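You operate a simulated robot arm through the tools that you are given. There is no shell and no other tool. Be economical: measure what you need, move in short steps, check, and stop when the job is done.

The job below is to be done with a simulated two-armed robot. You get a single attempt, and the scene is never put back.

Task
Take the cap off the paste jar and lay it down on the steel table.

Only the result counts: the job must be done as asked and must still hold three seconds after the hand-in. Knocking over, shifting, dropping, spilling or breaking anything else fails it. A push-on lid holds only when it is set on centred and level and pressed home; a screw cap is set on level and turned clockwise until tight.

Robot
Two 7-joint arms with two-finger parallel grippers on one trunk, on a base that drives. Base frame: it is fixed to the floor where the robot stands at the start and does not move with it; the origin is under the middle of the robot, x ahead of it, y to its left, z up. Lengths are in m, angles in degrees, forces in N, time in s.
The left shoulder is at the start at [0.06, 0.189, 1.178], the right one opposite. With the tool pointing down near the work surface each hand reaches from about 0.1 to 0.64 m from the robot's upright axis, wherever it stands, measured 20 degrees to its own side. Payload 3.43 kg a hand.
Tool frame (each hand has its own): the origin (TCP) lies between the finger pads and is the grasp point; the fingertips stand 0.03 m ahead of it; z points along the fingers, y is the line along which they close. Largest opening 0.094 m; finger width 0.028, thickness 0.01; the body of the gripper, 0.05 by 0.096 m, starts 0.055 m behind the TCP.
Orientation is that of the tool frame in the base frame, as [roll, pitch, yaw] about the fixed x, y, z axes, in that order (R = Rz(yaw) Ry(pitch) Rx(roll)). With the fingers straight down and closing along the base's y, the tool's x points along the base's -x, its y along +y and its z along -z.

Tools
- The arms move only by the tool send_rows. It takes "left_series", "right_series" or both (then of equal length, played together; a hand with none holds still); each is one flat list of numbers, 6 for each row, row after row: the shift along the tool's x, y, z in m, then the turn, a rotation vector about the tool's x, y, z in degrees. In form: [x, y, z, wx, wy, wz, x, y, z, wx, wy, wz, ...]. A call has 1 to 20 rows; each row shifts and turns the commanded pose from where the row before left it, along the tool's axes as they then stand. "left_gripper" and "right_gripper" are, for a hand that has rows, the opening, from 0 (shut) to 1 (fully open), set as the call begins (left out, the last holds). Each row takes 0.2 s and may step no farther than 0.05 m and 8.6 degrees from the row before; otherwise, or with a gripper value out of range, the whole call is refused. Where a pose cannot be reached the arm comes as near as it can. A force on the tool above 40 N (or 10 N above the force at the start of the call, whichever is more), or a blocked arm, ends the call early, and 0.2 s more pass. Each finger travels about 0.153 m/s and halts on what it meets, pressing with about 26 N; the grip force reading is that of the motor and also rises with nothing between the fingers. The clock runs only during rows and for 0.2 s after the last one: add rows that do not move to give the fingers time. The reply holds the time, the measured pose of the TCP, the force on the tool along the base axes, the opening and the grip force, in the units named above and with some noise, with the torque about the TCP (base axes, N m) and any sound that the robot's microphone picked up.
- Cameras (640 x 400 px; columns grow to the right, rows downward): "scene" is now at [0.0084, 0.0086, 1.7156]; the picture's right is [0.09, -1.00, 0.00], its down [-0.86, -0.08, -0.50] and it looks along [0.49, 0.04, -0.87] (base axes); focal length 278 px, centre (320, 200). "left" rides on the left gripper at [0.076, -0.014, -0.102] in its tool frame; the picture's right is [0.18, 0.98, 0.00], its down [-0.75, 0.14, -0.64] and it looks along [-0.63, 0.12, 0.77] (tool axes); focal length 243 px, centre (320, 200). "right" rides on the right gripper at [0.076, 0.014, -0.102] in its tool frame; the picture's right is [-0.18, 0.98, 0.00], its down [-0.75, -0.14, -0.64] and it looks along [-0.63, -0.12, 0.77] (tool axes); focal length 243 px, centre (320, 200).
- snapshot(camera): a new picture of that camera. It takes no simulated time.
- move_column(by): slides the trunk up (or, below 0, down) by that many m; the arms and the scene camera ride with it, the base frame stays. It gives what a move gives, with no picture.
- drive_base(legs): drives the robot by 1 to 6 legs, each [ahead, left, turn to the left] in m, m and degrees, along the robot's own axes; the way and the turn of a leg run together, so that a leg with both is an arc; at most 1.5 m and 180 degrees a leg. The arms and the cameras ride along, it lands a little off, and it stops where it bumps. It gives what a move gives.
- head_to(pan, tilt): turns the head with the scene camera to pan (to the left, within 86 degrees either way) and tilt (down, from -29 to 69), counted from straight ahead of the robot. It gives what a move gives.
- locate(camera, pixels): for up to 12 pixels [column, row] of the newest picture of that camera ("zoom" is the newest enlarged one), the place [x, y, z] in the base frame of the surface seen there, good to about 0.002 m. It takes no simulated time.
- close_up(camera, box): a new picture of the part [left, top, right, bottom] of that camera's present view, enlarged. It takes no simulated time.
- sign_off(): hands the job in; it is judged then, once.

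Go step by step. Measure first, check grasps and placings, and put right what went wrong. The budget is 80 turns and 70 pictures, counting those below and the enlarged ones. Unless the task says otherwise, let go and move clear before handing in, and close with one line.

The tools are called after "Request:" by a JSON object that holds its "fn" and its "kwargs". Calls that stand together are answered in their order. send_rows: Moves the arms, as the interface text tells. Its arguments: {"type":"object","properties":{"left_series":{"type":"array"},"left_gripper":{"type":"number"},"right_series":{"type":"array"},"right_gripper":{"type":"number"}},"required":[]} The other tools are called the same way: move_column (by) slides the trunk up or down; drive_base (legs) drives the base; head_to (pan, tilt) turns the head that bears the scene camera; snapshot (camera) takes a picture; locate (camera, pixels) gives the place of the surface under pixels of a picture; close_up (camera, box) takes an enlarged picture of a part of a camera's view; sign_off () hands the job in.

At the start:

```text
t: 0.0
left_eef_pos: [0.4753, 0.1694, 1.063]
left_tool_rot: [-180.0, 0.1, 180.0]
left_wrist_force: [-0.4, -0.1, 0.7]
left_wrist_torque: [-0.01, -0.02, 0.0]
left_width: 0.094
left_gripper_force: 0.1
right_eef_pos: [0.3126, -0.1545, 1.144]
right_tool_rot: [-179.9, 0.0, 180.0]
right_wrist_force: [0.1, 0.4, -0.4]
right_wrist_torque: [-0.02, 0.02, 0.02]
right_width: 0.094
right_gripper_force: 0.1
trunk travel left (down, up): [-0.85, 0.14]
robot x, y, heading: [-0.0026, 0.0011, -0.0]
head pan, tilt: [5.2, 60.3]
```

scene: 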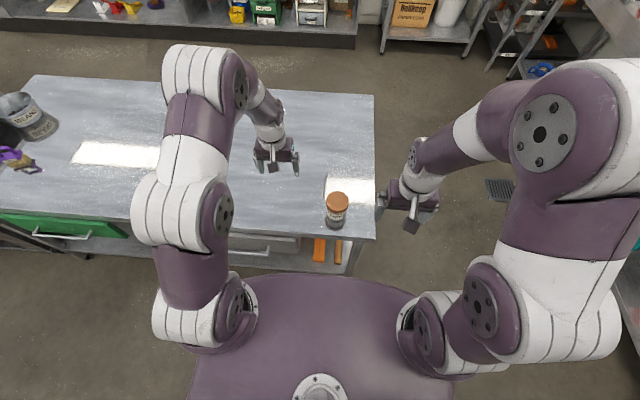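
right: 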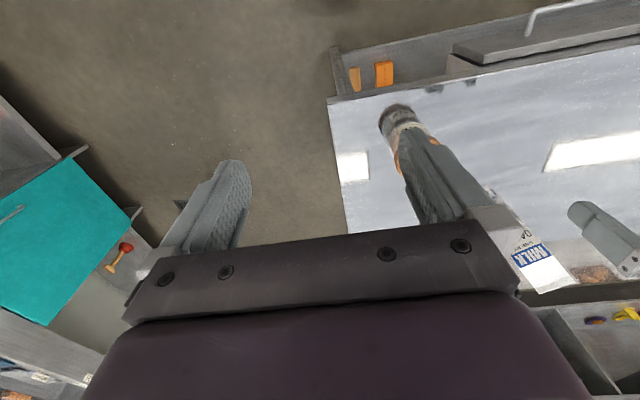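
left: 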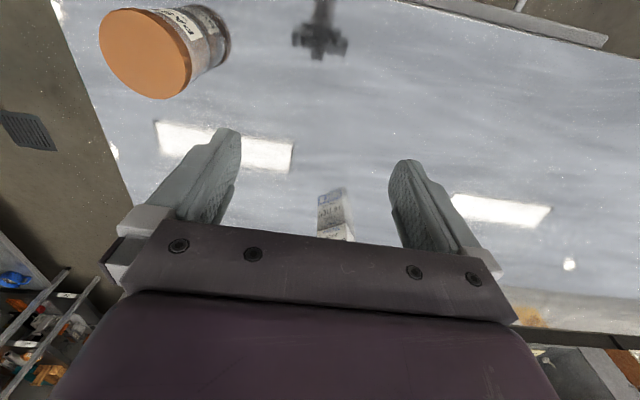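

The jar with an orange cap shows at about (336,205) in the scene picture, near the table's near-right corner. I'll enlarge it and measure.

Request:
{"fn": "close_up", "kwargs": {"camera": "scene", "box": [296, 170, 376, 240]}}

Request:
{"fn": "close_up", "kwargs": {"camera": "left", "box": [60, 0, 260, 120]}}

Request:
{"fn": "locate", "kwargs": {"camera": "scene", "pixels": [[337, 200], [327, 200], [347, 200], [337, 193], [337, 207], [336, 226], [300, 200], [370, 220], [372, 120], [330, 238]]}}

```text
5.71 times, centred on (336, 205) of scene
```

zoom: 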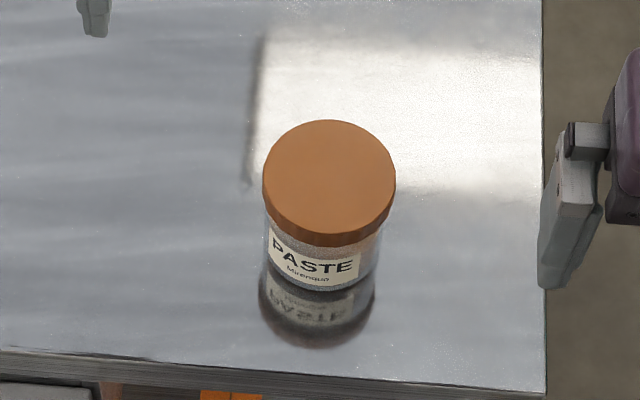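

```text
3.20 times, centred on (160, 60) of left
```

zoom: 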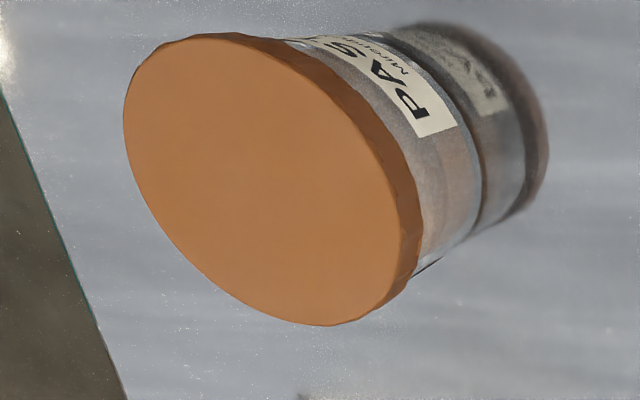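

```text
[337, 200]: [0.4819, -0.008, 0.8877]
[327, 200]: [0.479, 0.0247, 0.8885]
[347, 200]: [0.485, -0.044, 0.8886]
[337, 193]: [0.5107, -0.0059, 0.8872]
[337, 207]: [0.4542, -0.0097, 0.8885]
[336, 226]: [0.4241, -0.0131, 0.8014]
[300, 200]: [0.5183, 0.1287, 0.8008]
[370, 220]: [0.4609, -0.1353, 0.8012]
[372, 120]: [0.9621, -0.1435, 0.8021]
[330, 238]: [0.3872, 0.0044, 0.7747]
```

The cap is about 0.08 m wide with its top at z≈0.888. I'll measure its rim and height in the enlarged left picture, along with the jar body.

Request:
{"fn": "locate", "kwargs": {"camera": "zoom", "pixels": [[270, 180], [130, 100], [412, 255], [190, 45], [330, 318], [408, 160], [418, 180], [424, 190], [440, 190], [470, 190], [478, 180], [445, 255]]}}

Request:
{"fn": "head_to", "kwargs": {"pan": 0, "tilt": 55}}

Request:
{"fn": "snapshot", "kwargs": {"camera": "scene"}}

```text
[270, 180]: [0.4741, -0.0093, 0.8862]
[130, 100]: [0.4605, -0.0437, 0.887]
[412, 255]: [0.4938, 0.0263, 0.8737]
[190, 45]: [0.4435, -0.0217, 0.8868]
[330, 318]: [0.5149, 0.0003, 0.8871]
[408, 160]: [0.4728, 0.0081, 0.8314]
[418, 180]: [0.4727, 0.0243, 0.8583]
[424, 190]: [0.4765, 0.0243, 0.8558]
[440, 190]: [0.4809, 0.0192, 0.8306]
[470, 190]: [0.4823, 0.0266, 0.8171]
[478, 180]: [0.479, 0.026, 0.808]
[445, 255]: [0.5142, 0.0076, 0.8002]
```

```text
t: 0.7
left_eef_pos: [0.4759, 0.1693, 1.0636]
left_tool_rot: [180.0, 0.0, 180.0]
left_wrist_force: [-0.2, -0.9, 0.2]
left_wrist_torque: [0.01, -0.04, -0.01]
left_width: 0.0939
left_gripper_force: 0.0
right_eef_pos: [0.3135, -0.1551, 1.1438]
right_tool_rot: [-180.0, 0.1, 180.0]
right_wrist_force: [0.6, -0.8, 0.1]
right_wrist_torque: [-0.02, 0.04, 0.02]
right_width: 0.0939
right_gripper_force: 0.1
trunk travel left (down, up): [-0.85, 0.14]
robot x, y, heading: [0.0008, -0.0006, -0.2]
head pan, tilt: [0.0, 55.0]
```

```text
64 pictures are left
```

scene: 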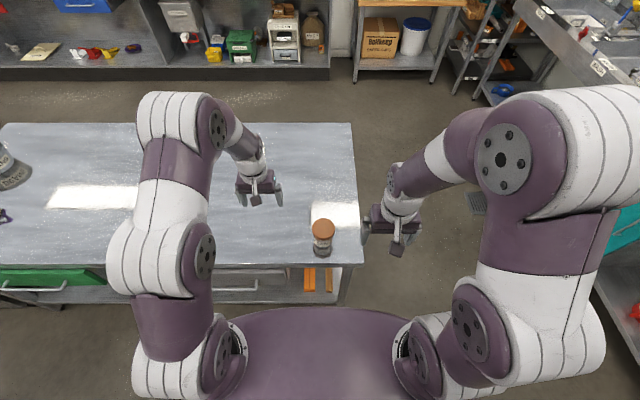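

Cap centre is about (0.479,-0.008), top z 0.887, cap bottom ≈0.87, body radius ≈0.034. I plan to hold the body with the right hand from the right side and turn the cap with the left from above. First I orient the right hand, turning it in free air.

Request:
{"fn": "send_rows", "kwargs": {"right_series": [-0.033, -0.03, 0.03, 0, 0, 0, -0.033, -0.03, 0.03, 0, 0, 0, -0.033, -0.03, 0.03, 0, 0, 0, 0, 0, 0, 0, 0, 8.5, 0, 0, 0, 0, 0, 8.5, 0, 0, 0, 0, 0, 8.5, 0, 0, 0, 0, 0, 8.5, 0, 0, 0, 0, 0, 8.5, 0, 0, 0, 0, 0, 8.5, 0, 0, 0, 0, 0, 8.5, 0, 0, 0, 0, 0, 8.5, 0, 0, 0, 0, 0, 8.5, 0, 0, 0, 0, 0, 8.5, 0, 0, 0, 0, 0, 8.5, 0, 0, 0, 0, 0, 8.5, 0, 0, 0, 0, 0, 8], "right_gripper": 1}}

```text
refused: row 1 steps farther than a row can; nothing moved
```

The first row was too long (0.054 m); I'll split it.

Request:
{"fn": "send_rows", "kwargs": {"right_series": [-0.025, -0.022, 0.022, 0, 0, 0, -0.025, -0.022, 0.022, 0, 0, 0, -0.025, -0.022, 0.022, 0, 0, 0, -0.025, -0.022, 0.022, 0, 0, 0, 0, 0, 0, 0, 0, 8.5, 0, 0, 0, 0, 0, 8.5, 0, 0, 0, 0, 0, 8.5, 0, 0, 0, 0, 0, 8.5, 0, 0, 0, 0, 0, 8.5, 0, 0, 0, 0, 0, 8.5, 0, 0, 0, 0, 0, 8.5, 0, 0, 0, 0, 0, 8.5, 0, 0, 0, 0, 0, 8.5, 0, 0, 0, 0, 0, 8.5, 0, 0, 0, 0, 0, 8.5, 0, 0, 0, 0, 0, 8.5, 0, 0, 0, 0, 0, 8], "right_gripper": 1}}

```text
t: 4.3
left_eef_pos: [0.475, 0.1691, 1.0631]
left_tool_rot: [180.0, 0.0, -180.0]
left_wrist_force: [0.3, 0.0, 0.5]
left_wrist_torque: [0.03, -0.04, -0.03]
left_width: 0.094
left_gripper_force: 0.1
right_eef_pos: [0.4138, -0.2418, 1.0569]
right_tool_rot: [-179.9, -0.1, 69.8]
right_wrist_force: [-0.3, 1.2, 0.2]
right_wrist_torque: [-0.01, 0.02, 0.01]
right_width: 0.0939
right_gripper_force: 0.1
trunk travel left (down, up): [-0.85, 0.14]
robot x, y, heading: [-0.0002, -0.0022, -0.0]
head pan, tilt: [0.0, 55.0]
```

The right hand reached yaw 70 as asked. Now I pitch it up by 65° so the fingers point mostly sideways toward the jar.

Request:
{"fn": "send_rows", "kwargs": {"right_series": [0, 0, 0, 0, 8.2, 0, 0, 0, 0, 0, 8.2, 0, 0, 0, 0, 0, 8.2, 0, 0, 0, 0, 0, 8.2, 0, 0, 0, 0, 0, 8.2, 0, 0, 0, 0, 0, 8, 0, 0, 0, 0, 0, 8, 0, 0, 0, 0, 0, 8, 0]}}

Request:
{"fn": "snapshot", "kwargs": {"camera": "scene"}}

Request:
{"fn": "snapshot", "kwargs": {"camera": "right"}}

```text
t: 6.1
left_eef_pos: [0.4739, 0.1682, 1.0633]
left_tool_rot: [180.0, 0.0, 180.0]
left_wrist_force: [0.6, -0.3, -0.1]
left_wrist_torque: [0.01, 0.0, 0.02]
left_width: 0.0942
left_gripper_force: 0.1
right_eef_pos: [0.4048, -0.2387, 1.0606]
right_tool_rot: [180.0, -51.5, 70.1]
right_wrist_force: [-0.1, 0.5, 0.2]
right_wrist_torque: [-0.02, -0.01, -0.01]
right_width: 0.0941
right_gripper_force: 0.0
right hand out of reach, approached as far as the arm can: row 7, 8
trunk travel left (down, up): [-0.85, 0.14]
robot x, y, heading: [0.0011, -0.0005, -0.1]
head pan, tilt: [0.0, 55.0]
```

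```text
63 pictures are left
```

scene: 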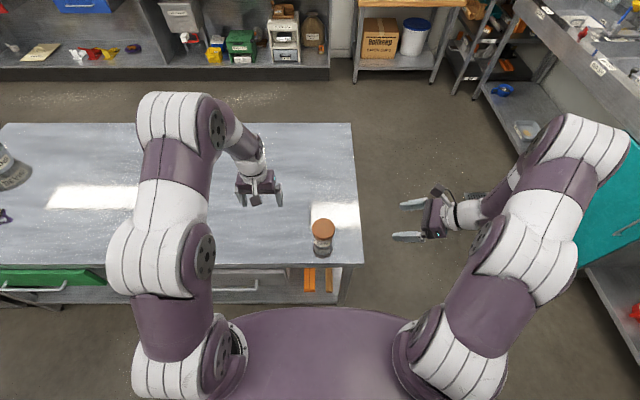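

```text
62 pictures are left
```

right: 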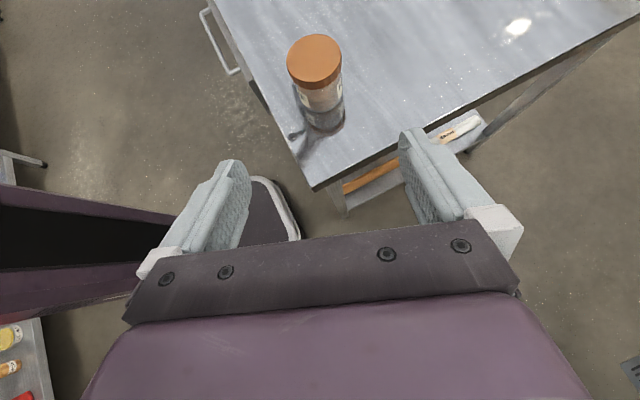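

The arm hit a limit near 52° of pitch here. I'll move nearer the jar, where the posture may allow more tilt, and see.

Request:
{"fn": "send_rows", "kwargs": {"right_series": [-0.009, -0.002, 0.037, 0, 0, 0, -0.009, -0.002, 0.037, 0, 0, 0, -0.009, -0.002, 0.037, 0, 0, 0, -0.009, -0.001, 0.036, 0, 0, 0, 0, 0, 0, 0, 0, 0]}}

```text
t: 7.3
left_eef_pos: [0.4757, 0.1693, 1.0642]
left_tool_rot: [180.0, 0.0, -180.0]
left_wrist_force: [-0.4, -0.1, 0.2]
left_wrist_torque: [-0.02, -0.03, 0.0]
left_width: 0.0942
left_gripper_force: 0.0
right_eef_pos: [0.431, -0.1513, 0.94]
right_tool_rot: [179.9, -51.5, 70.1]
right_wrist_force: [-0.2, 0.2, -0.4]
right_wrist_torque: [0.02, 0.01, -0.01]
right_width: 0.0941
right_gripper_force: 0.1
trunk travel left (down, up): [-0.85, 0.14]
robot x, y, heading: [-0.001, -0.0002, -0.2]
head pan, tilt: [0.0, 55.0]
```

It landed exactly at target, so the command follows the reached pose. Now I try more tilt.

Request:
{"fn": "send_rows", "kwargs": {"right_series": [0, 0, 0, 0, 5, 0, 0, 0, 0, 0, 5, 0, 0, 0, 0, 0, 5, 0]}}

Request:
{"fn": "snapshot", "kwargs": {"camera": "right"}}

```text
t: 8.1
left_eef_pos: [0.4747, 0.1696, 1.0636]
left_tool_rot: [-180.0, 0.0, 180.0]
left_wrist_force: [-0.6, -0.1, -0.5]
left_wrist_torque: [-0.01, 0.02, 0.0]
left_width: 0.0944
left_gripper_force: 0.0
right_eef_pos: [0.4289, -0.1554, 0.9404]
right_tool_rot: [-179.8, -54.9, 70.1]
right_wrist_force: [0.6, -0.5, 0.6]
right_wrist_torque: [-0.02, 0.02, 0.02]
right_width: 0.094
right_gripper_force: 0.1
right hand out of reach, approached as far as the arm can: row 2, 3
trunk travel left (down, up): [-0.85, 0.14]
robot x, y, heading: [0.0015, -0.004, 0.3]
head pan, tilt: [0.0, 55.0]
```

```text
61 pictures are left
```

right: 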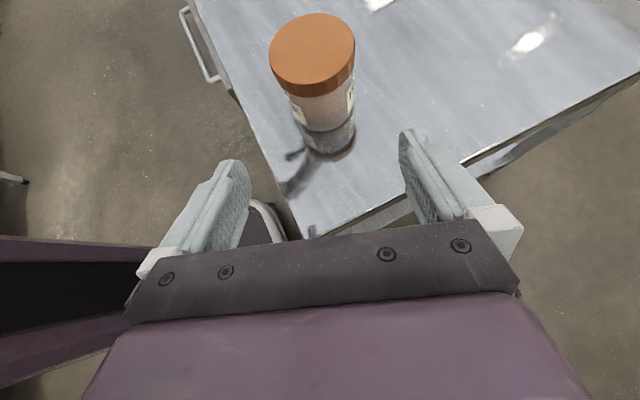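

Pitch stops at about 55°. Lowering the trunk should ease a flatter hold, so I raise both hands first, then slide the trunk down.

Request:
{"fn": "send_rows", "kwargs": {"right_series": [0.031, 0, -0.0215, 0, 0, 0, 0.031, 0, -0.0215, 0, 0, 0, 0.031, 0, -0.0215, 0, 0, 0, 0.031, 0, -0.0215, 0, 0, 0], "left_series": [0, 0, -0.03, 0, 0, 0, 0, 0, -0.03, 0, 0, 0, 0, 0, -0.03, 0, 0, 0, 0, 0, -0.03, 0, 0, 0]}}

Request:
{"fn": "move_column", "kwargs": {"by": -0.17}}

```text
t: 9.1
left_eef_pos: [0.4738, 0.1692, 1.1828]
left_tool_rot: [-180.0, 0.1, 180.0]
left_wrist_force: [-1.0, -0.3, 0.4]
left_wrist_torque: [-0.02, 0.0, 0.0]
left_width: 0.0941
left_gripper_force: 0.0
right_eef_pos: [0.4215, -0.151, 1.0888]
right_tool_rot: [179.9, -54.5, 70.3]
right_wrist_force: [-0.9, 0.0, -0.4]
right_wrist_torque: [-0.02, 0.01, -0.03]
right_width: 0.0939
right_gripper_force: 0.1
right hand out of reach, approached as far as the arm can: row 4
trunk travel left (down, up): [-0.85, 0.14]
robot x, y, heading: [0.0031, 0.0018, -0.1]
head pan, tilt: [0.0, 55.0]
```

```text
t: 11.0
left_eef_pos: [0.4744, 0.1687, 1.0124]
left_tool_rot: [-180.0, -0.1, -180.0]
left_wrist_force: [0.0, 0.1, -0.5]
left_wrist_torque: [0.0, 0.02, 0.02]
left_width: 0.0941
left_gripper_force: 0.1
right_eef_pos: [0.425, -0.1533, 0.9174]
right_tool_rot: [180.0, -54.4, 70.1]
right_wrist_force: [0.3, 0.3, -0.4]
right_wrist_torque: [-0.02, -0.02, 0.0]
right_width: 0.0939
right_gripper_force: 0.0
trunk travel left (down, up): [-0.68, 0.31]
robot x, y, heading: [-0.0007, 0.0037, 0.1]
head pan, tilt: [0.0, 55.0]
```

The pitch limit doesn't depend much on height. I'll test whether a more frontal approach (yaw 50) lets it pitch further.

Request:
{"fn": "send_rows", "kwargs": {"right_series": [0, 0, 0, -5.7, 0, 4.05, 0, 0, 0, -5.7, 0, 4.05, 0, 0, 0, -5.7, 0, 4.05, 0, 0, 0, 0, 6, 0, 0, 0, 0, 0, 6, 0, 0, 0, 0, 0, 6, 0]}}

Request:
{"fn": "snapshot", "kwargs": {"camera": "scene"}}

```text
t: 12.4
left_eef_pos: [0.4746, 0.169, 1.0125]
left_tool_rot: [-179.9, 0.0, 180.0]
left_wrist_force: [0.5, 0.4, 0.4]
left_wrist_torque: [-0.02, 0.0, 0.0]
left_width: 0.0941
left_gripper_force: 0.1
right_eef_pos: [0.4562, -0.1211, 0.9414]
right_tool_rot: [178.5, -64.7, 49.2]
right_wrist_force: [-1.0, 0.4, -0.6]
right_wrist_torque: [0.02, 0.0, -0.03]
right_width: 0.0942
right_gripper_force: 0.2
right hand out of reach, approached as far as the arm can: row 4, 5, 6
trunk travel left (down, up): [-0.68, 0.31]
robot x, y, heading: [-0.0016, 0.0007, 0.3]
head pan, tilt: [0.0, 55.0]
```

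```text
60 pictures are left
```

scene: 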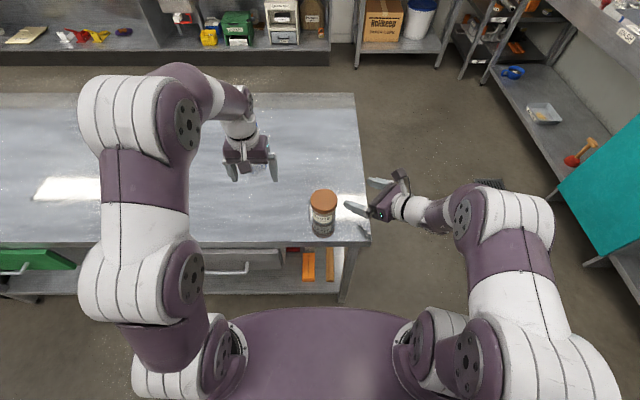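

Pitch reached 65° at yaw 49 but the hand drifted: the arm is folded too tight. Backing the base by 0.12 m should unfold it while keeping the jar within the left hand's reach.

Request:
{"fn": "drive_base", "kwargs": {"legs": [[-0.12, 0, 0]]}}

Request:
{"fn": "send_rows", "kwargs": {"right_series": [0, 0, 0, 0, 5, 0, 0, 0, 0, 0, 5, 0, 0, 0, 0, 0, 0, 0]}}

```text
t: 13.6
left_eef_pos: [0.3562, 0.1695, 1.0117]
left_tool_rot: [-180.0, 0.0, -180.0]
left_wrist_force: [0.1, 0.0, 0.1]
left_wrist_torque: [-0.01, -0.03, -0.03]
left_width: 0.0939
left_gripper_force: 0.0
right_eef_pos: [0.336, -0.1219, 0.9409]
right_tool_rot: [178.5, -64.8, 49.2]
right_wrist_force: [0.1, 0.3, -0.2]
right_wrist_torque: [-0.02, -0.05, -0.02]
right_width: 0.0942
right_gripper_force: 0.0
trunk travel left (down, up): [-0.68, 0.31]
robot x, y, heading: [-0.1208, 0.0036, 0.2]
head pan, tilt: [0.0, 55.0]
```

```text
t: 14.4
left_eef_pos: [0.3565, 0.1687, 1.0122]
left_tool_rot: [180.0, -0.1, 180.0]
left_wrist_force: [0.5, 0.6, 0.2]
left_wrist_torque: [0.02, -0.02, 0.01]
left_width: 0.0939
left_gripper_force: 0.1
right_eef_pos: [0.3366, -0.1215, 0.9403]
right_tool_rot: [178.6, -64.9, 49.1]
right_wrist_force: [0.3, 0.2, 0.4]
right_wrist_torque: [-0.02, 0.02, -0.02]
right_width: 0.0941
right_gripper_force: 0.0
right hand out of reach, approached as far as the arm can: row 1, 2
trunk travel left (down, up): [-0.68, 0.31]
robot x, y, heading: [-0.1197, 0.0005, 0.1]
head pan, tilt: [0.0, 55.0]
```

Pitch 65 (tilt 25° down) is good enough for the hold. I move to the pre-grasp point about 0.12 m short of the jar.

Request:
{"fn": "send_rows", "kwargs": {"right_series": [-0.008, 0.0165, 0.036, 0, 0, 0, -0.008, 0.0165, 0.036, 0, 0, 0, 0, 0, 0, 0, 0, 0], "right_gripper": 1}}

Request:
{"fn": "snapshot", "kwargs": {"camera": "right"}}

```text
t: 15.2
left_eef_pos: [0.355, 0.1689, 1.0139]
left_tool_rot: [180.0, 0.0, -179.9]
left_wrist_force: [0.1, 0.7, -0.8]
left_wrist_torque: [-0.02, 0.0, 0.01]
left_width: 0.0941
left_gripper_force: 0.0
right_eef_pos: [0.4017, -0.098, 0.8974]
right_tool_rot: [178.4, -64.9, 49.3]
right_wrist_force: [0.3, -0.5, -0.3]
right_wrist_torque: [0.01, 0.0, -0.01]
right_width: 0.0942
right_gripper_force: 0.1
trunk travel left (down, up): [-0.68, 0.31]
robot x, y, heading: [-0.1208, -0.002, 0.0]
head pan, tilt: [0.0, 55.0]
```

```text
59 pictures are left
```

right: 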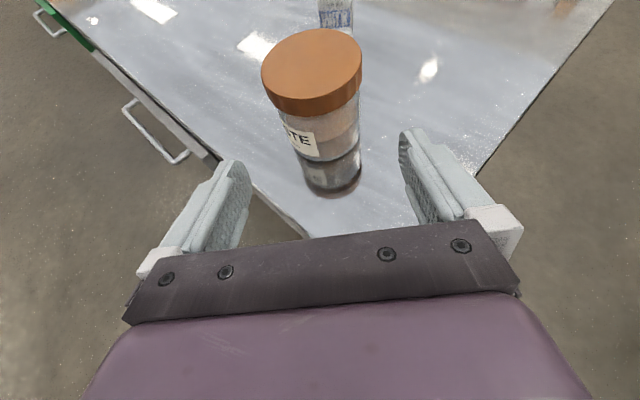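

The jar is well framed between the fingers. I enlarge it to measure the cap edge and body sharply.

Request:
{"fn": "close_up", "kwargs": {"camera": "right", "box": [230, 10, 390, 210]}}

```text
2.00 times, centred on (310, 110) of right
```

zoom: 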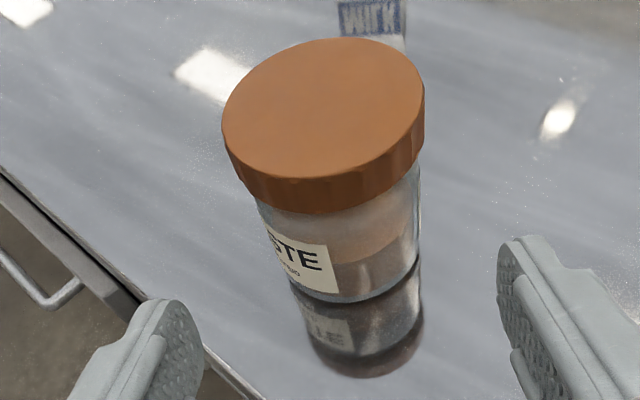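

Request:
{"fn": "locate", "kwargs": {"camera": "zoom", "pixels": [[323, 110], [224, 120], [422, 90], [330, 41], [315, 178], [318, 183], [322, 210], [325, 218], [330, 260], [340, 299], [264, 225], [416, 200]]}}

Request:
{"fn": "send_rows", "kwargs": {"right_series": [0, 0, 0, 0, 4, 0, 0, 0, 0, 0, 4, 0, 0, 0, 0, 0, 0, 0]}}

```text
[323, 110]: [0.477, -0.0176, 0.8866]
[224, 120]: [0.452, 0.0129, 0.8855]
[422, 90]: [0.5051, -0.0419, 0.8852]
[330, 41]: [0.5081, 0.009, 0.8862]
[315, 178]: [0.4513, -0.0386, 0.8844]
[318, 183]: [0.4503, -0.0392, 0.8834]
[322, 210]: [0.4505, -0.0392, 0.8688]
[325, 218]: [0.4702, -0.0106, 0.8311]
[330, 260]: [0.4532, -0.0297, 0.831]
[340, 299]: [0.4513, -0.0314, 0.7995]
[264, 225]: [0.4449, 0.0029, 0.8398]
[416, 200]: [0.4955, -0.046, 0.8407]
```

```text
t: 16.0
left_eef_pos: [0.3566, 0.1685, 1.0124]
left_tool_rot: [179.9, -0.1, -180.0]
left_wrist_force: [0.5, -0.9, 0.0]
left_wrist_torque: [0.0, -0.05, -0.02]
left_width: 0.0941
left_gripper_force: 0.0
right_eef_pos: [0.4025, -0.1001, 0.8962]
right_tool_rot: [178.2, -68.5, 49.4]
right_wrist_force: [0.2, 0.2, 0.6]
right_wrist_torque: [-0.01, 0.03, -0.02]
right_width: 0.0938
right_gripper_force: 0.0
right hand out of reach, approached as far as the arm can: row 2
trunk travel left (down, up): [-0.68, 0.31]
robot x, y, heading: [-0.1183, -0.0023, 0.1]
head pan, tilt: [0.0, 55.0]
```

Cap bottom is z≈0.869, centre about (0.479,-0.0135), body radius ≈0.034. The hand is now tilted 21° down; I advance 0.09 m along the fingers, then check.

Request:
{"fn": "send_rows", "kwargs": {"right_series": [-0.0127, 0.0017, 0, 0, 0, 0, 0, 0, 0.03, 0, 0, 0, 0, 0, 0.03, 0, 0, 0, 0, 0, 0.025, 0, 0, 0, 0, 0, 0, 0, 0, 0]}}

Request:
{"fn": "snapshot", "kwargs": {"camera": "right"}}

Request:
{"fn": "close_up", "kwargs": {"camera": "scene", "box": [260, 110, 460, 235]}}

```text
t: 17.2
left_eef_pos: [0.3548, 0.1677, 1.0132]
left_tool_rot: [-179.9, 0.0, -179.9]
left_wrist_force: [-0.5, 0.4, -0.1]
left_wrist_torque: [0.0, 0.01, 0.0]
left_width: 0.0942
left_gripper_force: 0.0
right_eef_pos: [0.452, -0.0436, 0.8559]
right_tool_rot: [178.1, -68.5, 49.6]
right_wrist_force: [-0.4, 0.2, 0.1]
right_wrist_torque: [0.0, 0.0, 0.0]
right_width: 0.0942
right_gripper_force: 0.1
right hand out of reach, approached as far as the arm can: row 1
trunk travel left (down, up): [-0.68, 0.31]
robot x, y, heading: [-0.1172, 0.0021, -0.1]
head pan, tilt: [0.0, 55.0]
```

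```text
57 pictures are left
```

right: 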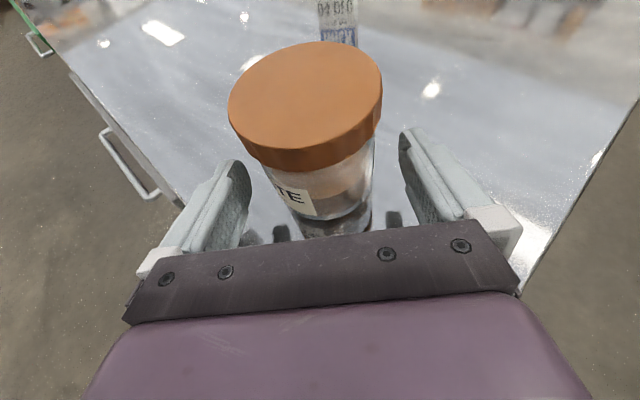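

```text
3.20 times, centred on (360, 172) of scene
```

zoom: 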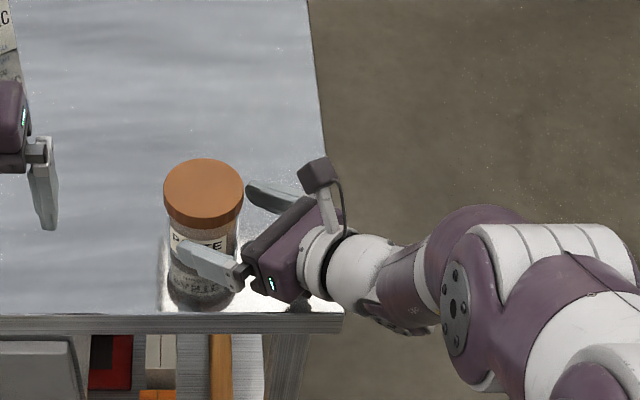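

The jar is centred between the fingers (body edges about 275 and 372 px, fingers 249 and 402). I advance the last 0.036 m, then measure before closing.

Request:
{"fn": "send_rows", "kwargs": {"right_series": [-0.0015, 0.0005, 0.018, 0, 0, 0, -0.0015, 0, 0.0175, 0, 0, 0, 0, 0, 0, 0, 0, 0]}}

Request:
{"fn": "snapshot", "kwargs": {"camera": "right"}}

Request:
{"fn": "close_up", "kwargs": {"camera": "scene", "box": [280, 140, 376, 220]}}

```text
t: 18.0
left_eef_pos: [0.3556, 0.1676, 1.012]
left_tool_rot: [-180.0, 0.1, -179.9]
left_wrist_force: [0.5, 0.6, 0.2]
left_wrist_torque: [0.03, 0.01, -0.03]
left_width: 0.0941
left_gripper_force: 0.1
right_eef_pos: [0.4731, -0.0229, 0.8425]
right_tool_rot: [178.3, -68.5, 49.4]
right_wrist_force: [-1.1, -0.3, -0.7]
right_wrist_torque: [0.01, 0.01, 0.03]
right_width: 0.0943
right_gripper_force: 0.1
trunk travel left (down, up): [-0.68, 0.31]
robot x, y, heading: [-0.1206, 0.0009, 0.1]
head pan, tilt: [0.0, 55.0]
```

```text
55 pictures are left
```

right: 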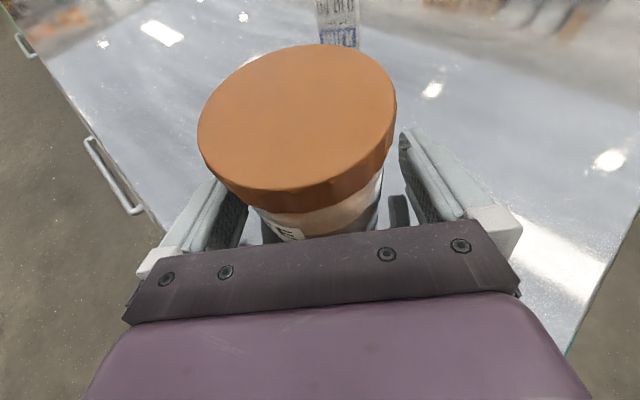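

```text
5.00 times, centred on (328, 180) of scene
```

zoom: 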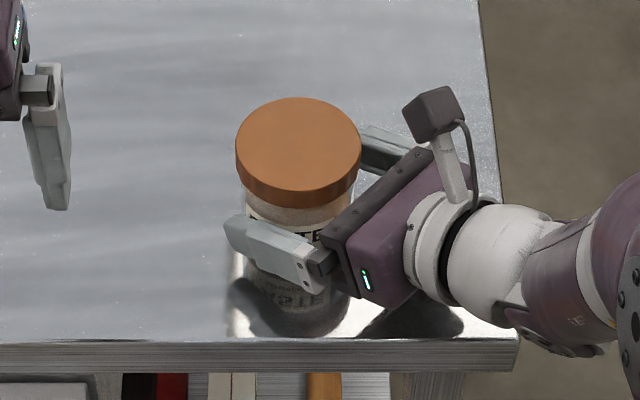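

The fingers straddle the body below the cap. I measure the rim and finger surfaces to check centring before closing.

Request:
{"fn": "locate", "kwargs": {"camera": "right", "pixels": [[200, 135], [393, 100], [330, 47], [280, 186], [404, 150], [425, 205], [217, 190], [240, 225], [376, 200], [264, 218], [296, 118]]}}

```text
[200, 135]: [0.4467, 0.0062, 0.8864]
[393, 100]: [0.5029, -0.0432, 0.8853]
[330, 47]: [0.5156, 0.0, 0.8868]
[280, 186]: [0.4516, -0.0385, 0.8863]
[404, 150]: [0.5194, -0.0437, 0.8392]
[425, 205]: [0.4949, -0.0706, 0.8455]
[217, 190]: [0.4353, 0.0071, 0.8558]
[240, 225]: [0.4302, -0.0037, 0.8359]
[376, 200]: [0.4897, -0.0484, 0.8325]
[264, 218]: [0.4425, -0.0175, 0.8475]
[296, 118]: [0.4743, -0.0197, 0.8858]
```

The fitted cap centre is (0.4797,-0.0129); the hand is about 2 mm off along its closing line. I correct that and close on the body.

Request:
{"fn": "send_rows", "kwargs": {"right_series": [0, -0.0022, 0.003, 0, 0, 0, 0, 0, 0, 0, 0, 0]}}

Request:
{"fn": "send_rows", "kwargs": {"right_series": [0, 0, 0, 0, 0, 0, 0, 0, 0, 0, 0, 0, 0, 0, 0, 0, 0, 0], "right_gripper": 0}}

Request:
{"fn": "snapshot", "kwargs": {"camera": "right"}}

```text
t: 18.6
left_eef_pos: [0.3565, 0.168, 1.0129]
left_tool_rot: [-179.9, 0.0, -180.0]
left_wrist_force: [0.6, 0.8, 0.5]
left_wrist_torque: [0.02, -0.05, 0.03]
left_width: 0.0943
left_gripper_force: 0.0
right_eef_pos: [0.4751, -0.0189, 0.8397]
right_tool_rot: [178.1, -68.6, 49.5]
right_wrist_force: [-0.4, 0.4, -0.4]
right_wrist_torque: [-0.01, 0.02, 0.0]
right_width: 0.0941
right_gripper_force: 0.1
trunk travel left (down, up): [-0.68, 0.31]
robot x, y, heading: [-0.123, -0.0008, 0.0]
head pan, tilt: [0.0, 55.0]
```

```text
t: 19.4
left_eef_pos: [0.3546, 0.1677, 1.0124]
left_tool_rot: [180.0, 0.1, 180.0]
left_wrist_force: [-0.6, -0.9, -0.3]
left_wrist_torque: [-0.02, -0.03, 0.04]
left_width: 0.0939
left_gripper_force: 0.0
right_eef_pos: [0.475, -0.0199, 0.8394]
right_tool_rot: [178.1, -68.6, 49.5]
right_wrist_force: [0.7, 0.6, 0.9]
right_wrist_torque: [-0.05, -0.11, 0.04]
right_width: 0.079
right_gripper_force: 26.2
trunk travel left (down, up): [-0.68, 0.31]
robot x, y, heading: [-0.12, -0.0018, 0.0]
head pan, tilt: [0.0, 55.0]
```

```text
53 pictures are left
```

right: 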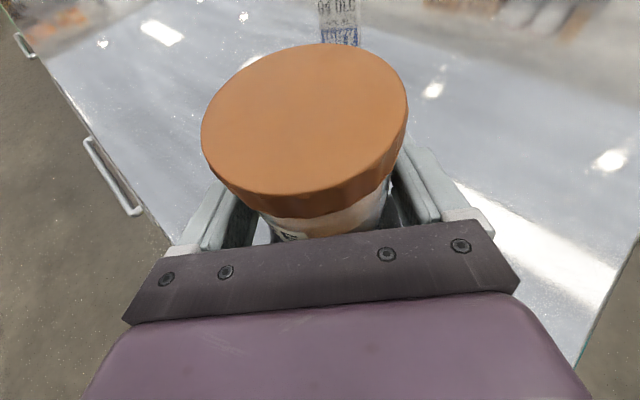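

The fingers stopped at 0.079 m, wider than my 0.070 estimate for the body — they may be touching the cap. I look closely.

Request:
{"fn": "close_up", "kwargs": {"camera": "scene", "box": [300, 150, 364, 202]}}

Request:
{"fn": "close_up", "kwargs": {"camera": "right", "box": [170, 140, 470, 280]}}

```text
7.69 times, centred on (332, 176) of scene
```

zoom: 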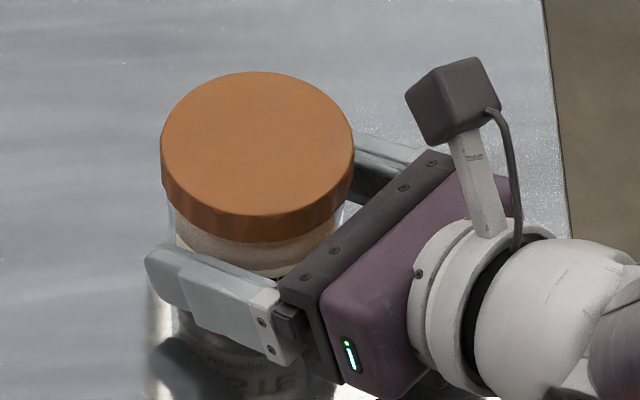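

```text
2.13 times, centred on (320, 210) of right
```

zoom: 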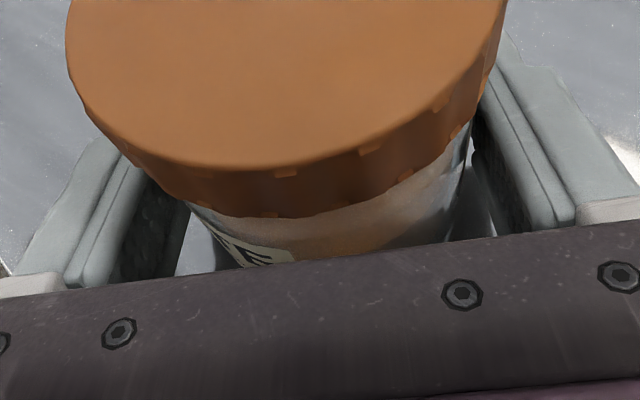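

Unclear by eye; I measure points on the finger faces and body in this enlarged view.

Request:
{"fn": "locate", "kwargs": {"camera": "zoom", "pixels": [[165, 230], [180, 240], [215, 230], [300, 235], [400, 215], [455, 190], [463, 165], [485, 150], [500, 200], [128, 165], [480, 110], [465, 215]]}}

```text
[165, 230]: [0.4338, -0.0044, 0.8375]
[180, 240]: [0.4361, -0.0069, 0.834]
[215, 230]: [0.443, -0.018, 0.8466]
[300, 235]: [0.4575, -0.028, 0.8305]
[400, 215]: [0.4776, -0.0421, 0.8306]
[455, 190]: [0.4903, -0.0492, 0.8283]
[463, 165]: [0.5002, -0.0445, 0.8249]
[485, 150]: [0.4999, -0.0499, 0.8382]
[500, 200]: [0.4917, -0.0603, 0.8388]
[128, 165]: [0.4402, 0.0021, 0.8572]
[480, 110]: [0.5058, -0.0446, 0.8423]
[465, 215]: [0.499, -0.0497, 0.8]
```

Glass edge points lie at radius ≈0.038, so the transparent body is wider than its contents looked: the hold is on the body, below the cap. Now the left hand goes above the cap, staying high.

Request:
{"fn": "send_rows", "kwargs": {"left_series": [-0.0207, -0.0298, 0.0078, 0, 0, 0, -0.0207, -0.0298, 0.0078, 0, 0, 0, -0.0207, -0.0298, 0.0078, 0, 0, 0, -0.0207, -0.0298, 0.0078, 0, 0, 0, -0.0207, -0.0298, 0.0078, 0, 0, 0, -0.0207, -0.0298, 0.0078, 0, 0, 0, 0, 0, 0, 0, 0, 0], "left_gripper": 1}}

Request:
{"fn": "snapshot", "kwargs": {"camera": "left"}}

Request:
{"fn": "snapshot", "kwargs": {"camera": "scene"}}

```text
t: 21.0
left_eef_pos: [0.4308, 0.0061, 0.9307]
left_tool_rot: [179.9, 0.0, -180.0]
left_wrist_force: [-0.1, -0.3, -0.6]
left_wrist_torque: [0.0, -0.02, -0.03]
left_width: 0.0939
left_gripper_force: 0.1
left hand out of reach, approached as far as the arm can: row 3, 4, 5, 6
right_eef_pos: [0.4726, -0.0202, 0.839]
right_tool_rot: [178.1, -68.5, 49.6]
right_wrist_force: [-0.9, 0.4, 1.2]
right_wrist_torque: [-0.07, -0.1, -0.02]
right_width: 0.079
right_gripper_force: 26.3
trunk travel left (down, up): [-0.68, 0.31]
robot x, y, heading: [-0.1192, -0.0017, 0.1]
head pan, tilt: [0.0, 55.0]
```

```text
50 pictures are left
```

left: 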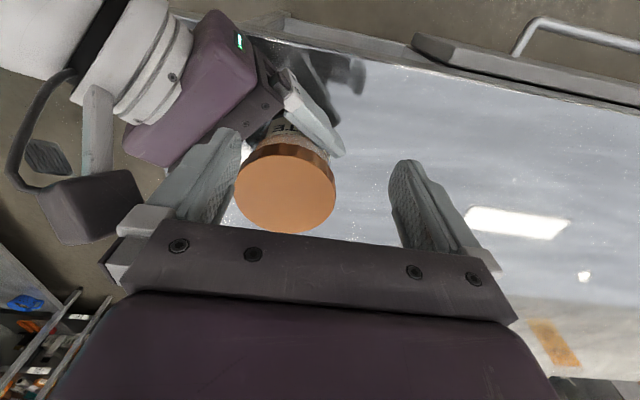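

```text
49 pictures are left
```

scene: 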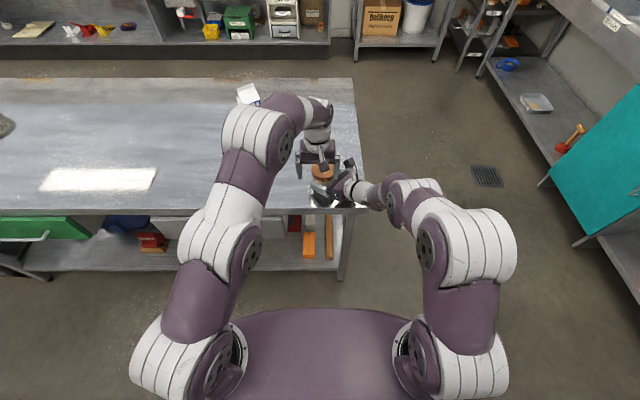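

The left hand falls about 5 cm short, so the robot must stand nearer. I release the jar, back both hands away, drive ahead 0.09 m and hold it again.

Request:
{"fn": "send_rows", "kwargs": {"right_series": [0, 0, 0, 0, 0, 0, 0, 0, 0, 0, 0, 0, 0, 0, -0.033, 0, 0, 0, 0, 0, -0.033, 0, 0, 0, 0, 0, -0.033, 0, 0, 0, 0, 0, -0.033, 0, 0, 0, -0.0095, -0.03, -0.024, 0, 0, 0, -0.0095, -0.03, -0.024, 0, 0, 0], "right_gripper": 1, "left_series": [0, 0, -0.02, 0, 0, 0, 0, 0, -0.02, 0, 0, 0, 0.0175, 0.025, -0.01, 0, 0, 0, 0.0175, 0.025, -0.01, 0, 0, 0, 0.0175, 0.025, -0.01, 0, 0, 0, 0.0175, 0.025, -0.01, 0, 0, 0, 0.02, 0, 0, 0, 0, 0, 0, 0, 0, 0, 0, 0], "left_gripper": 1}}

Request:
{"fn": "snapshot", "kwargs": {"camera": "scene"}}

```text
t: 22.8
left_eef_pos: [0.322, 0.1131, 1.0005]
left_tool_rot: [180.0, 0.0, 180.0]
left_wrist_force: [-1.0, 0.3, 0.8]
left_wrist_torque: [-0.01, -0.04, -0.02]
left_width: 0.094
left_gripper_force: 0.2
left hand out of reach, approached as far as the arm can: row 1, 2
right_eef_pos: [0.3536, -0.0763, 0.9109]
right_tool_rot: [177.8, -67.3, 49.5]
right_wrist_force: [-0.6, -0.1, 0.2]
right_wrist_torque: [0.01, 0.0, 0.0]
right_width: 0.0944
right_gripper_force: 0.1
right hand out of reach, approached as far as the arm can: row 6, 7, 8
trunk travel left (down, up): [-0.68, 0.31]
robot x, y, heading: [-0.1195, -0.0054, -0.1]
head pan, tilt: [0.0, 55.0]
```

```text
48 pictures are left
```

scene: 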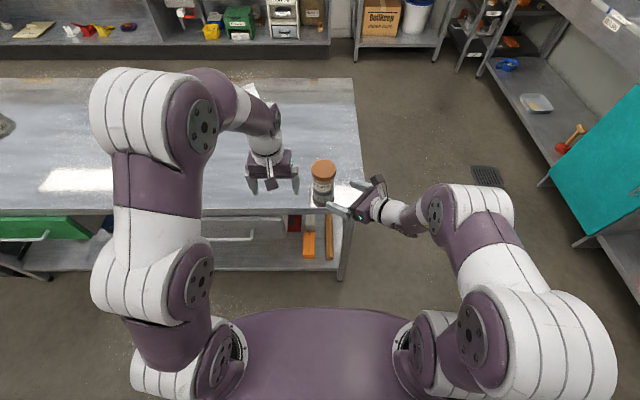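

The jar stands where it was. Before driving I shift the right hand up and right a bit for clearance.

Request:
{"fn": "send_rows", "kwargs": {"right_series": [0.0095, 0.01, -0.0165, 0, 0, 0, 0.0095, 0.01, -0.0165, 0, 0, 0]}}

Request:
{"fn": "drive_base", "kwargs": {"legs": [[0.09, 0, 0]]}}

Request:
{"fn": "snapshot", "kwargs": {"camera": "right"}}

```text
t: 23.4
left_eef_pos: [0.323, 0.1123, 1.0]
left_tool_rot: [-179.9, 0.0, 180.0]
left_wrist_force: [-1.4, -0.6, -0.3]
left_wrist_torque: [0.0, 0.01, 0.0]
left_width: 0.0942
left_gripper_force: 0.2
right_eef_pos: [0.3602, -0.0968, 0.9478]
right_tool_rot: [178.1, -68.1, 49.2]
right_wrist_force: [1.0, -0.3, -0.2]
right_wrist_torque: [-0.01, -0.04, -0.02]
right_width: 0.0939
right_gripper_force: 0.2
right hand out of reach, approached as far as the arm can: row 1
trunk travel left (down, up): [-0.68, 0.31]
robot x, y, heading: [-0.1193, 0.0028, 0.1]
head pan, tilt: [0.0, 55.0]
```

```text
t: 24.5
left_eef_pos: [0.4137, 0.1143, 0.9994]
left_tool_rot: [180.0, -0.1, -180.0]
left_wrist_force: [0.1, 0.0, -0.5]
left_wrist_torque: [0.0, 0.06, 0.0]
left_width: 0.0938
left_gripper_force: 0.0
right_eef_pos: [0.4514, -0.0979, 0.9467]
right_tool_rot: [178.2, -68.1, 49.3]
right_wrist_force: [0.4, -0.9, -0.7]
right_wrist_torque: [0.01, -0.01, 0.02]
right_width: 0.094
right_gripper_force: 0.0
trunk travel left (down, up): [-0.68, 0.31]
robot x, y, heading: [-0.0288, 0.0008, 0.2]
head pan, tilt: [0.0, 55.0]
```

```text
47 pictures are left
```

right: 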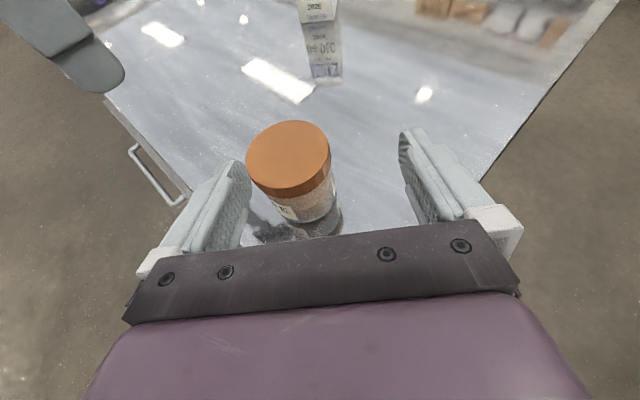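

Base is at -0.029, the jar untouched. I bring the right hand to its standoff behind the jar along the approach line.

Request:
{"fn": "send_rows", "kwargs": {"right_series": [0, -0.034, 0, 0, 0, 0, -0.034, 0, 0, 0, 0, 0, -0.034, 0, -0.0015, 0, 0, 0, 0, 0, 0, 0, 0, 0]}}

Request:
{"fn": "close_up", "kwargs": {"camera": "right", "box": [170, 20, 470, 220]}}

```text
t: 25.5
left_eef_pos: [0.4125, 0.1143, 1.0001]
left_tool_rot: [-180.0, 0.1, -179.9]
left_wrist_force: [-1.6, -0.1, -0.3]
left_wrist_torque: [-0.03, 0.0, -0.01]
left_width: 0.0939
left_gripper_force: 0.0
right_eef_pos: [0.4372, -0.0739, 0.9069]
right_tool_rot: [177.8, -66.9, 49.4]
right_wrist_force: [-0.1, 0.5, -0.4]
right_wrist_torque: [0.02, -0.03, 0.03]
right_width: 0.0938
right_gripper_force: 0.1
right hand out of reach, approached as far as the arm can: row 2, 3
trunk travel left (down, up): [-0.68, 0.31]
robot x, y, heading: [-0.0269, -0.0006, -0.1]
head pan, tilt: [0.0, 55.0]
```

```text
2.00 times, centred on (320, 120) of right
```

zoom: 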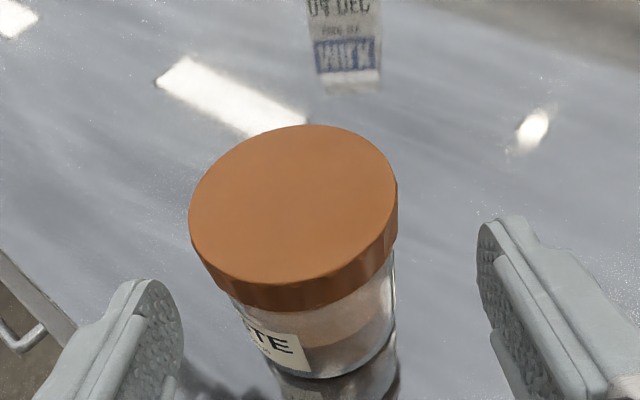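

It is too folded to go lower at this pitch. I relax the pitch to about 60° and correct the 7 mm sideways offset, then check reach.

Request:
{"fn": "send_rows", "kwargs": {"right_series": [0, 0, 0, 0, -7, 0, 0, -0.0075, 0, 0, 0, 0, -0.0107, 0, 0, 0, 0, 0, -0.0107, 0, 0, 0, 0, 0, 0, 0, 0, 0, 0, 0]}}

Request:
{"fn": "snapshot", "kwargs": {"camera": "right"}}

```text
t: 26.7
left_eef_pos: [0.4123, 0.1134, 0.9997]
left_tool_rot: [-180.0, 0.0, -179.8]
left_wrist_force: [0.6, 0.8, -0.7]
left_wrist_torque: [0.0, 0.02, 0.03]
left_width: 0.094
left_gripper_force: 0.0
right_eef_pos: [0.4254, -0.0766, 0.8892]
right_tool_rot: [178.6, -61.1, 48.9]
right_wrist_force: [-0.6, 0.1, 0.1]
right_wrist_torque: [-0.01, -0.02, -0.03]
right_width: 0.094
right_gripper_force: 0.1
trunk travel left (down, up): [-0.68, 0.31]
robot x, y, heading: [-0.0285, -0.0003, 0.2]
head pan, tilt: [0.0, 55.0]
```

```text
45 pictures are left
```

right: 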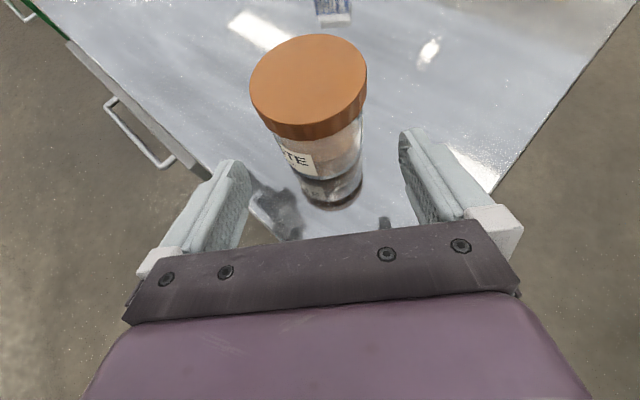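

Reachable now. I re-measure the rim to get the remaining offset.

Request:
{"fn": "locate", "kwargs": {"camera": "right", "pixels": [[252, 88], [365, 76], [322, 36], [296, 124], [402, 145], [245, 180], [262, 145], [362, 130]]}}

```text
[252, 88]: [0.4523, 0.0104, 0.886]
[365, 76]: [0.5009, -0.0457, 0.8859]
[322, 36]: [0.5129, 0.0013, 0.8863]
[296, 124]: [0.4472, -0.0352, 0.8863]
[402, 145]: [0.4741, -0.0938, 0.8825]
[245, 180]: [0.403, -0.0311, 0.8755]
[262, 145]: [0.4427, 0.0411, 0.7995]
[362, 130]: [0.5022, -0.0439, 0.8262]
```

Centre fit gives (0.479,-0.0155), which is sideways offset ≈0. I advance 0.088 m along the fingers.

Request:
{"fn": "send_rows", "kwargs": {"right_series": [-0.0037, 0, 0, 0, 0, 0, 0, 0, 0.03, 0, 0, 0, 0, 0, 0.03, 0, 0, 0, 0, 0, 0.028, 0, 0, 0, 0, 0, 0, 0, 0, 0]}}

Request:
{"fn": "snapshot", "kwargs": {"camera": "right"}}

```text
t: 27.9
left_eef_pos: [0.4126, 0.114, 1.0001]
left_tool_rot: [180.0, 0.0, -179.8]
left_wrist_force: [-0.3, -0.3, 0.0]
left_wrist_torque: [0.0, -0.03, 0.04]
left_width: 0.094
left_gripper_force: 0.0
right_eef_pos: [0.4771, -0.0216, 0.8439]
right_tool_rot: [178.4, -61.1, 49.0]
right_wrist_force: [-0.3, 0.2, 0.8]
right_wrist_torque: [-0.03, 0.02, -0.04]
right_width: 0.0939
right_gripper_force: 0.0
trunk travel left (down, up): [-0.68, 0.31]
robot x, y, heading: [-0.0277, -0.0008, 0.3]
head pan, tilt: [0.0, 55.0]
```

```text
44 pictures are left
```

right: 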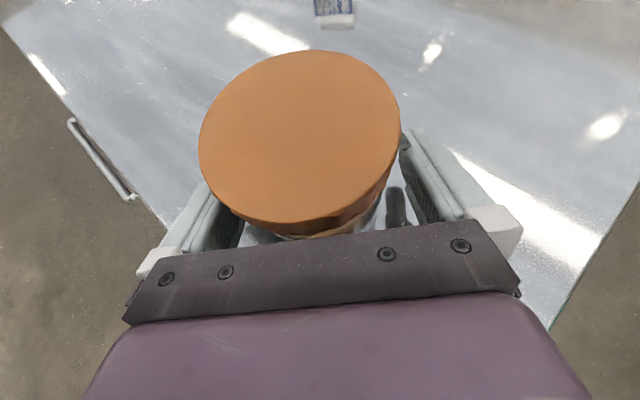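

The body sits between the fingers. With this steeper tilt the right hand's camera block would be close to the left hand, so I test whether the left wrist can turn the other way (its camera facing away), in place and clear of everything.

Request:
{"fn": "send_rows", "kwargs": {"left_series": [0, 0, 0, 0, 0, 8.5, 0, 0, 0, 0, 0, 8.5, 0, 0, 0, 0, 0, 8.5, 0, 0, 0, 0, 0, 8.5, 0, 0, 0, 0, 0, 8.5, 0, 0, 0, 0, 0, 8.5, 0, 0, 0, 0, 0, 8.5, 0, 0, 0, 0, 0, 8.5, 0, 0, 0, 0, 0, 8.5, 0, 0, 0, 0, 0, 8.5, 0, 0, 0, 0, 0, 8.5, 0, 0, 0, 0, 0, 8.5, 0, 0, 0, 0, 0, 8.5, 0, 0, 0, 0, 0, 8.5, 0, 0, 0, 0, 0, 8.5, 0, 0, 0, 0, 0, 8.5, 0, 0, 0, 0, 0, 8.5, 0, 0, 0, 0, 0, 8.5, 0, 0, 0, 0, 0, 8.5]}}

```text
t: 31.9
left_eef_pos: [0.4133, 0.1147, 1.001]
left_tool_rot: [-179.9, 0.0, 18.4]
left_wrist_force: [0.4, -0.3, 0.2]
left_wrist_torque: [0.01, -0.03, -0.02]
left_width: 0.0939
left_gripper_force: 0.0
right_eef_pos: [0.4753, -0.0227, 0.8446]
right_tool_rot: [178.5, -61.0, 49.0]
right_wrist_force: [0.8, 0.2, 0.4]
right_wrist_torque: [-0.01, 0.01, -0.01]
right_width: 0.0939
right_gripper_force: 0.1
trunk travel left (down, up): [-0.68, 0.31]
robot x, y, heading: [-0.0275, 0.0012, 0.2]
head pan, tilt: [0.0, 55.0]
```

The left wrist turns to yaw 18 without trouble, so it can work with its camera facing away. I slide the right hand slightly back and down for clearance, centre it, and close on the body.

Request:
{"fn": "send_rows", "kwargs": {"right_series": [-0.009, -0.002, -0.006, 0, 0, 0, 0, 0, 0, 0, 0, 0]}}

Request:
{"fn": "send_rows", "kwargs": {"right_series": [0, 0, 0, 0, 0, 0, 0, 0, 0, 0, 0, 0, 0, 0, 0, 0, 0, 0], "right_gripper": 0}}

Request:
{"fn": "snapshot", "kwargs": {"camera": "right"}}

```text
t: 32.5
left_eef_pos: [0.4126, 0.1139, 0.9999]
left_tool_rot: [-179.8, 0.1, 18.4]
left_wrist_force: [-0.1, 0.4, -0.1]
left_wrist_torque: [-0.03, -0.04, 0.0]
left_width: 0.094
left_gripper_force: 0.1
right_eef_pos: [0.4682, -0.027, 0.8389]
right_tool_rot: [178.6, -61.1, 49.0]
right_wrist_force: [0.0, -0.2, 0.7]
right_wrist_torque: [0.06, -0.01, 0.01]
right_width: 0.0939
right_gripper_force: 0.1
trunk travel left (down, up): [-0.68, 0.31]
robot x, y, heading: [-0.0277, -0.001, 0.1]
head pan, tilt: [0.0, 55.0]
```

```text
t: 33.3
left_eef_pos: [0.4123, 0.1125, 0.9997]
left_tool_rot: [-179.9, 0.0, 18.5]
left_wrist_force: [-0.5, -0.2, 0.3]
left_wrist_torque: [-0.01, 0.0, 0.02]
left_width: 0.0941
left_gripper_force: 0.1
right_eef_pos: [0.4685, -0.0273, 0.8399]
right_tool_rot: [178.5, -61.2, 49.0]
right_wrist_force: [-0.7, -0.3, -0.5]
right_wrist_torque: [0.03, 0.02, 0.0]
right_width: 0.0758
right_gripper_force: 25.9
trunk travel left (down, up): [-0.68, 0.31]
robot x, y, heading: [-0.0319, 0.0055, 0.1]
head pan, tilt: [0.0, 55.0]
```

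```text
43 pictures are left
```

right: 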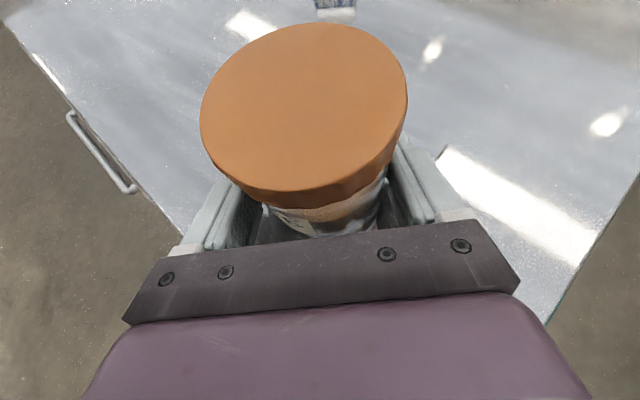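

The right hand holds the body at 0.0758 m, 26 N. Now the left hand moves over the cap at a safe height.

Request:
{"fn": "send_rows", "kwargs": {"left_series": [0.0059, 0.0354, 0.005, 0, 0, 0, 0.0059, 0.0354, 0.01, 0, 0, 0, 0.0059, 0.0354, 0.015, 0, 0, 0, 0.0059, 0.0354, 0.015, 0, 0, 0, 0, 0, 0, 0, 0, 0], "left_gripper": 1}}

Request:
{"fn": "snapshot", "kwargs": {"camera": "left"}}

Request:
{"fn": "close_up", "kwargs": {"camera": "scene", "box": [270, 130, 430, 250]}}

```text
t: 34.5
left_eef_pos: [0.4794, -0.0146, 0.9534]
left_tool_rot: [180.0, 0.0, 18.6]
left_wrist_force: [0.0, 0.1, 0.1]
left_wrist_torque: [0.01, -0.02, 0.02]
left_width: 0.0939
left_gripper_force: 0.1
right_eef_pos: [0.4686, -0.0258, 0.8394]
right_tool_rot: [178.4, -61.1, 49.0]
right_wrist_force: [0.7, 0.2, 0.0]
right_wrist_torque: [0.12, 0.04, -0.02]
right_width: 0.0759
right_gripper_force: 25.8
trunk travel left (down, up): [-0.68, 0.31]
robot x, y, heading: [-0.0276, -0.002, 0.3]
head pan, tilt: [0.0, 55.0]
```

```text
42 pictures are left
```

left: 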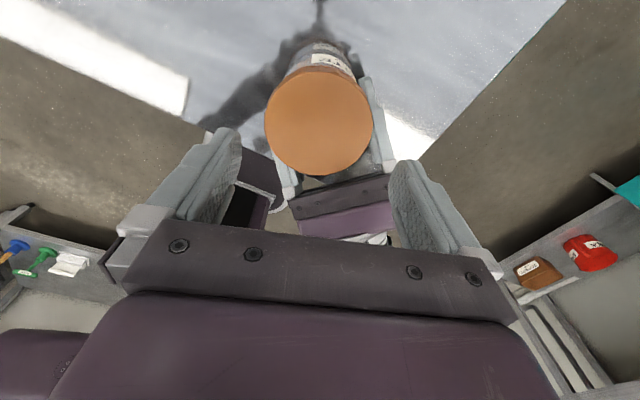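

```text
3.33 times, centred on (350, 190) of scene
```

zoom: 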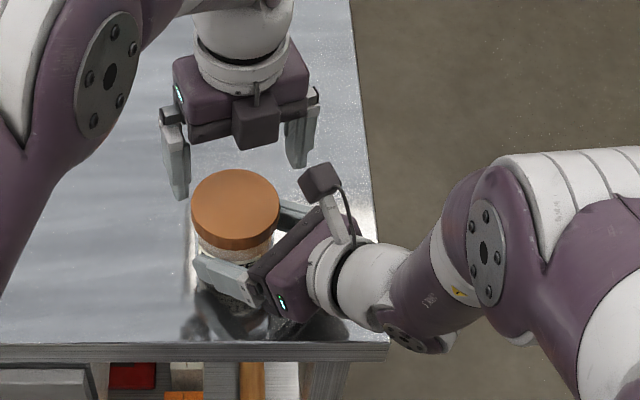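

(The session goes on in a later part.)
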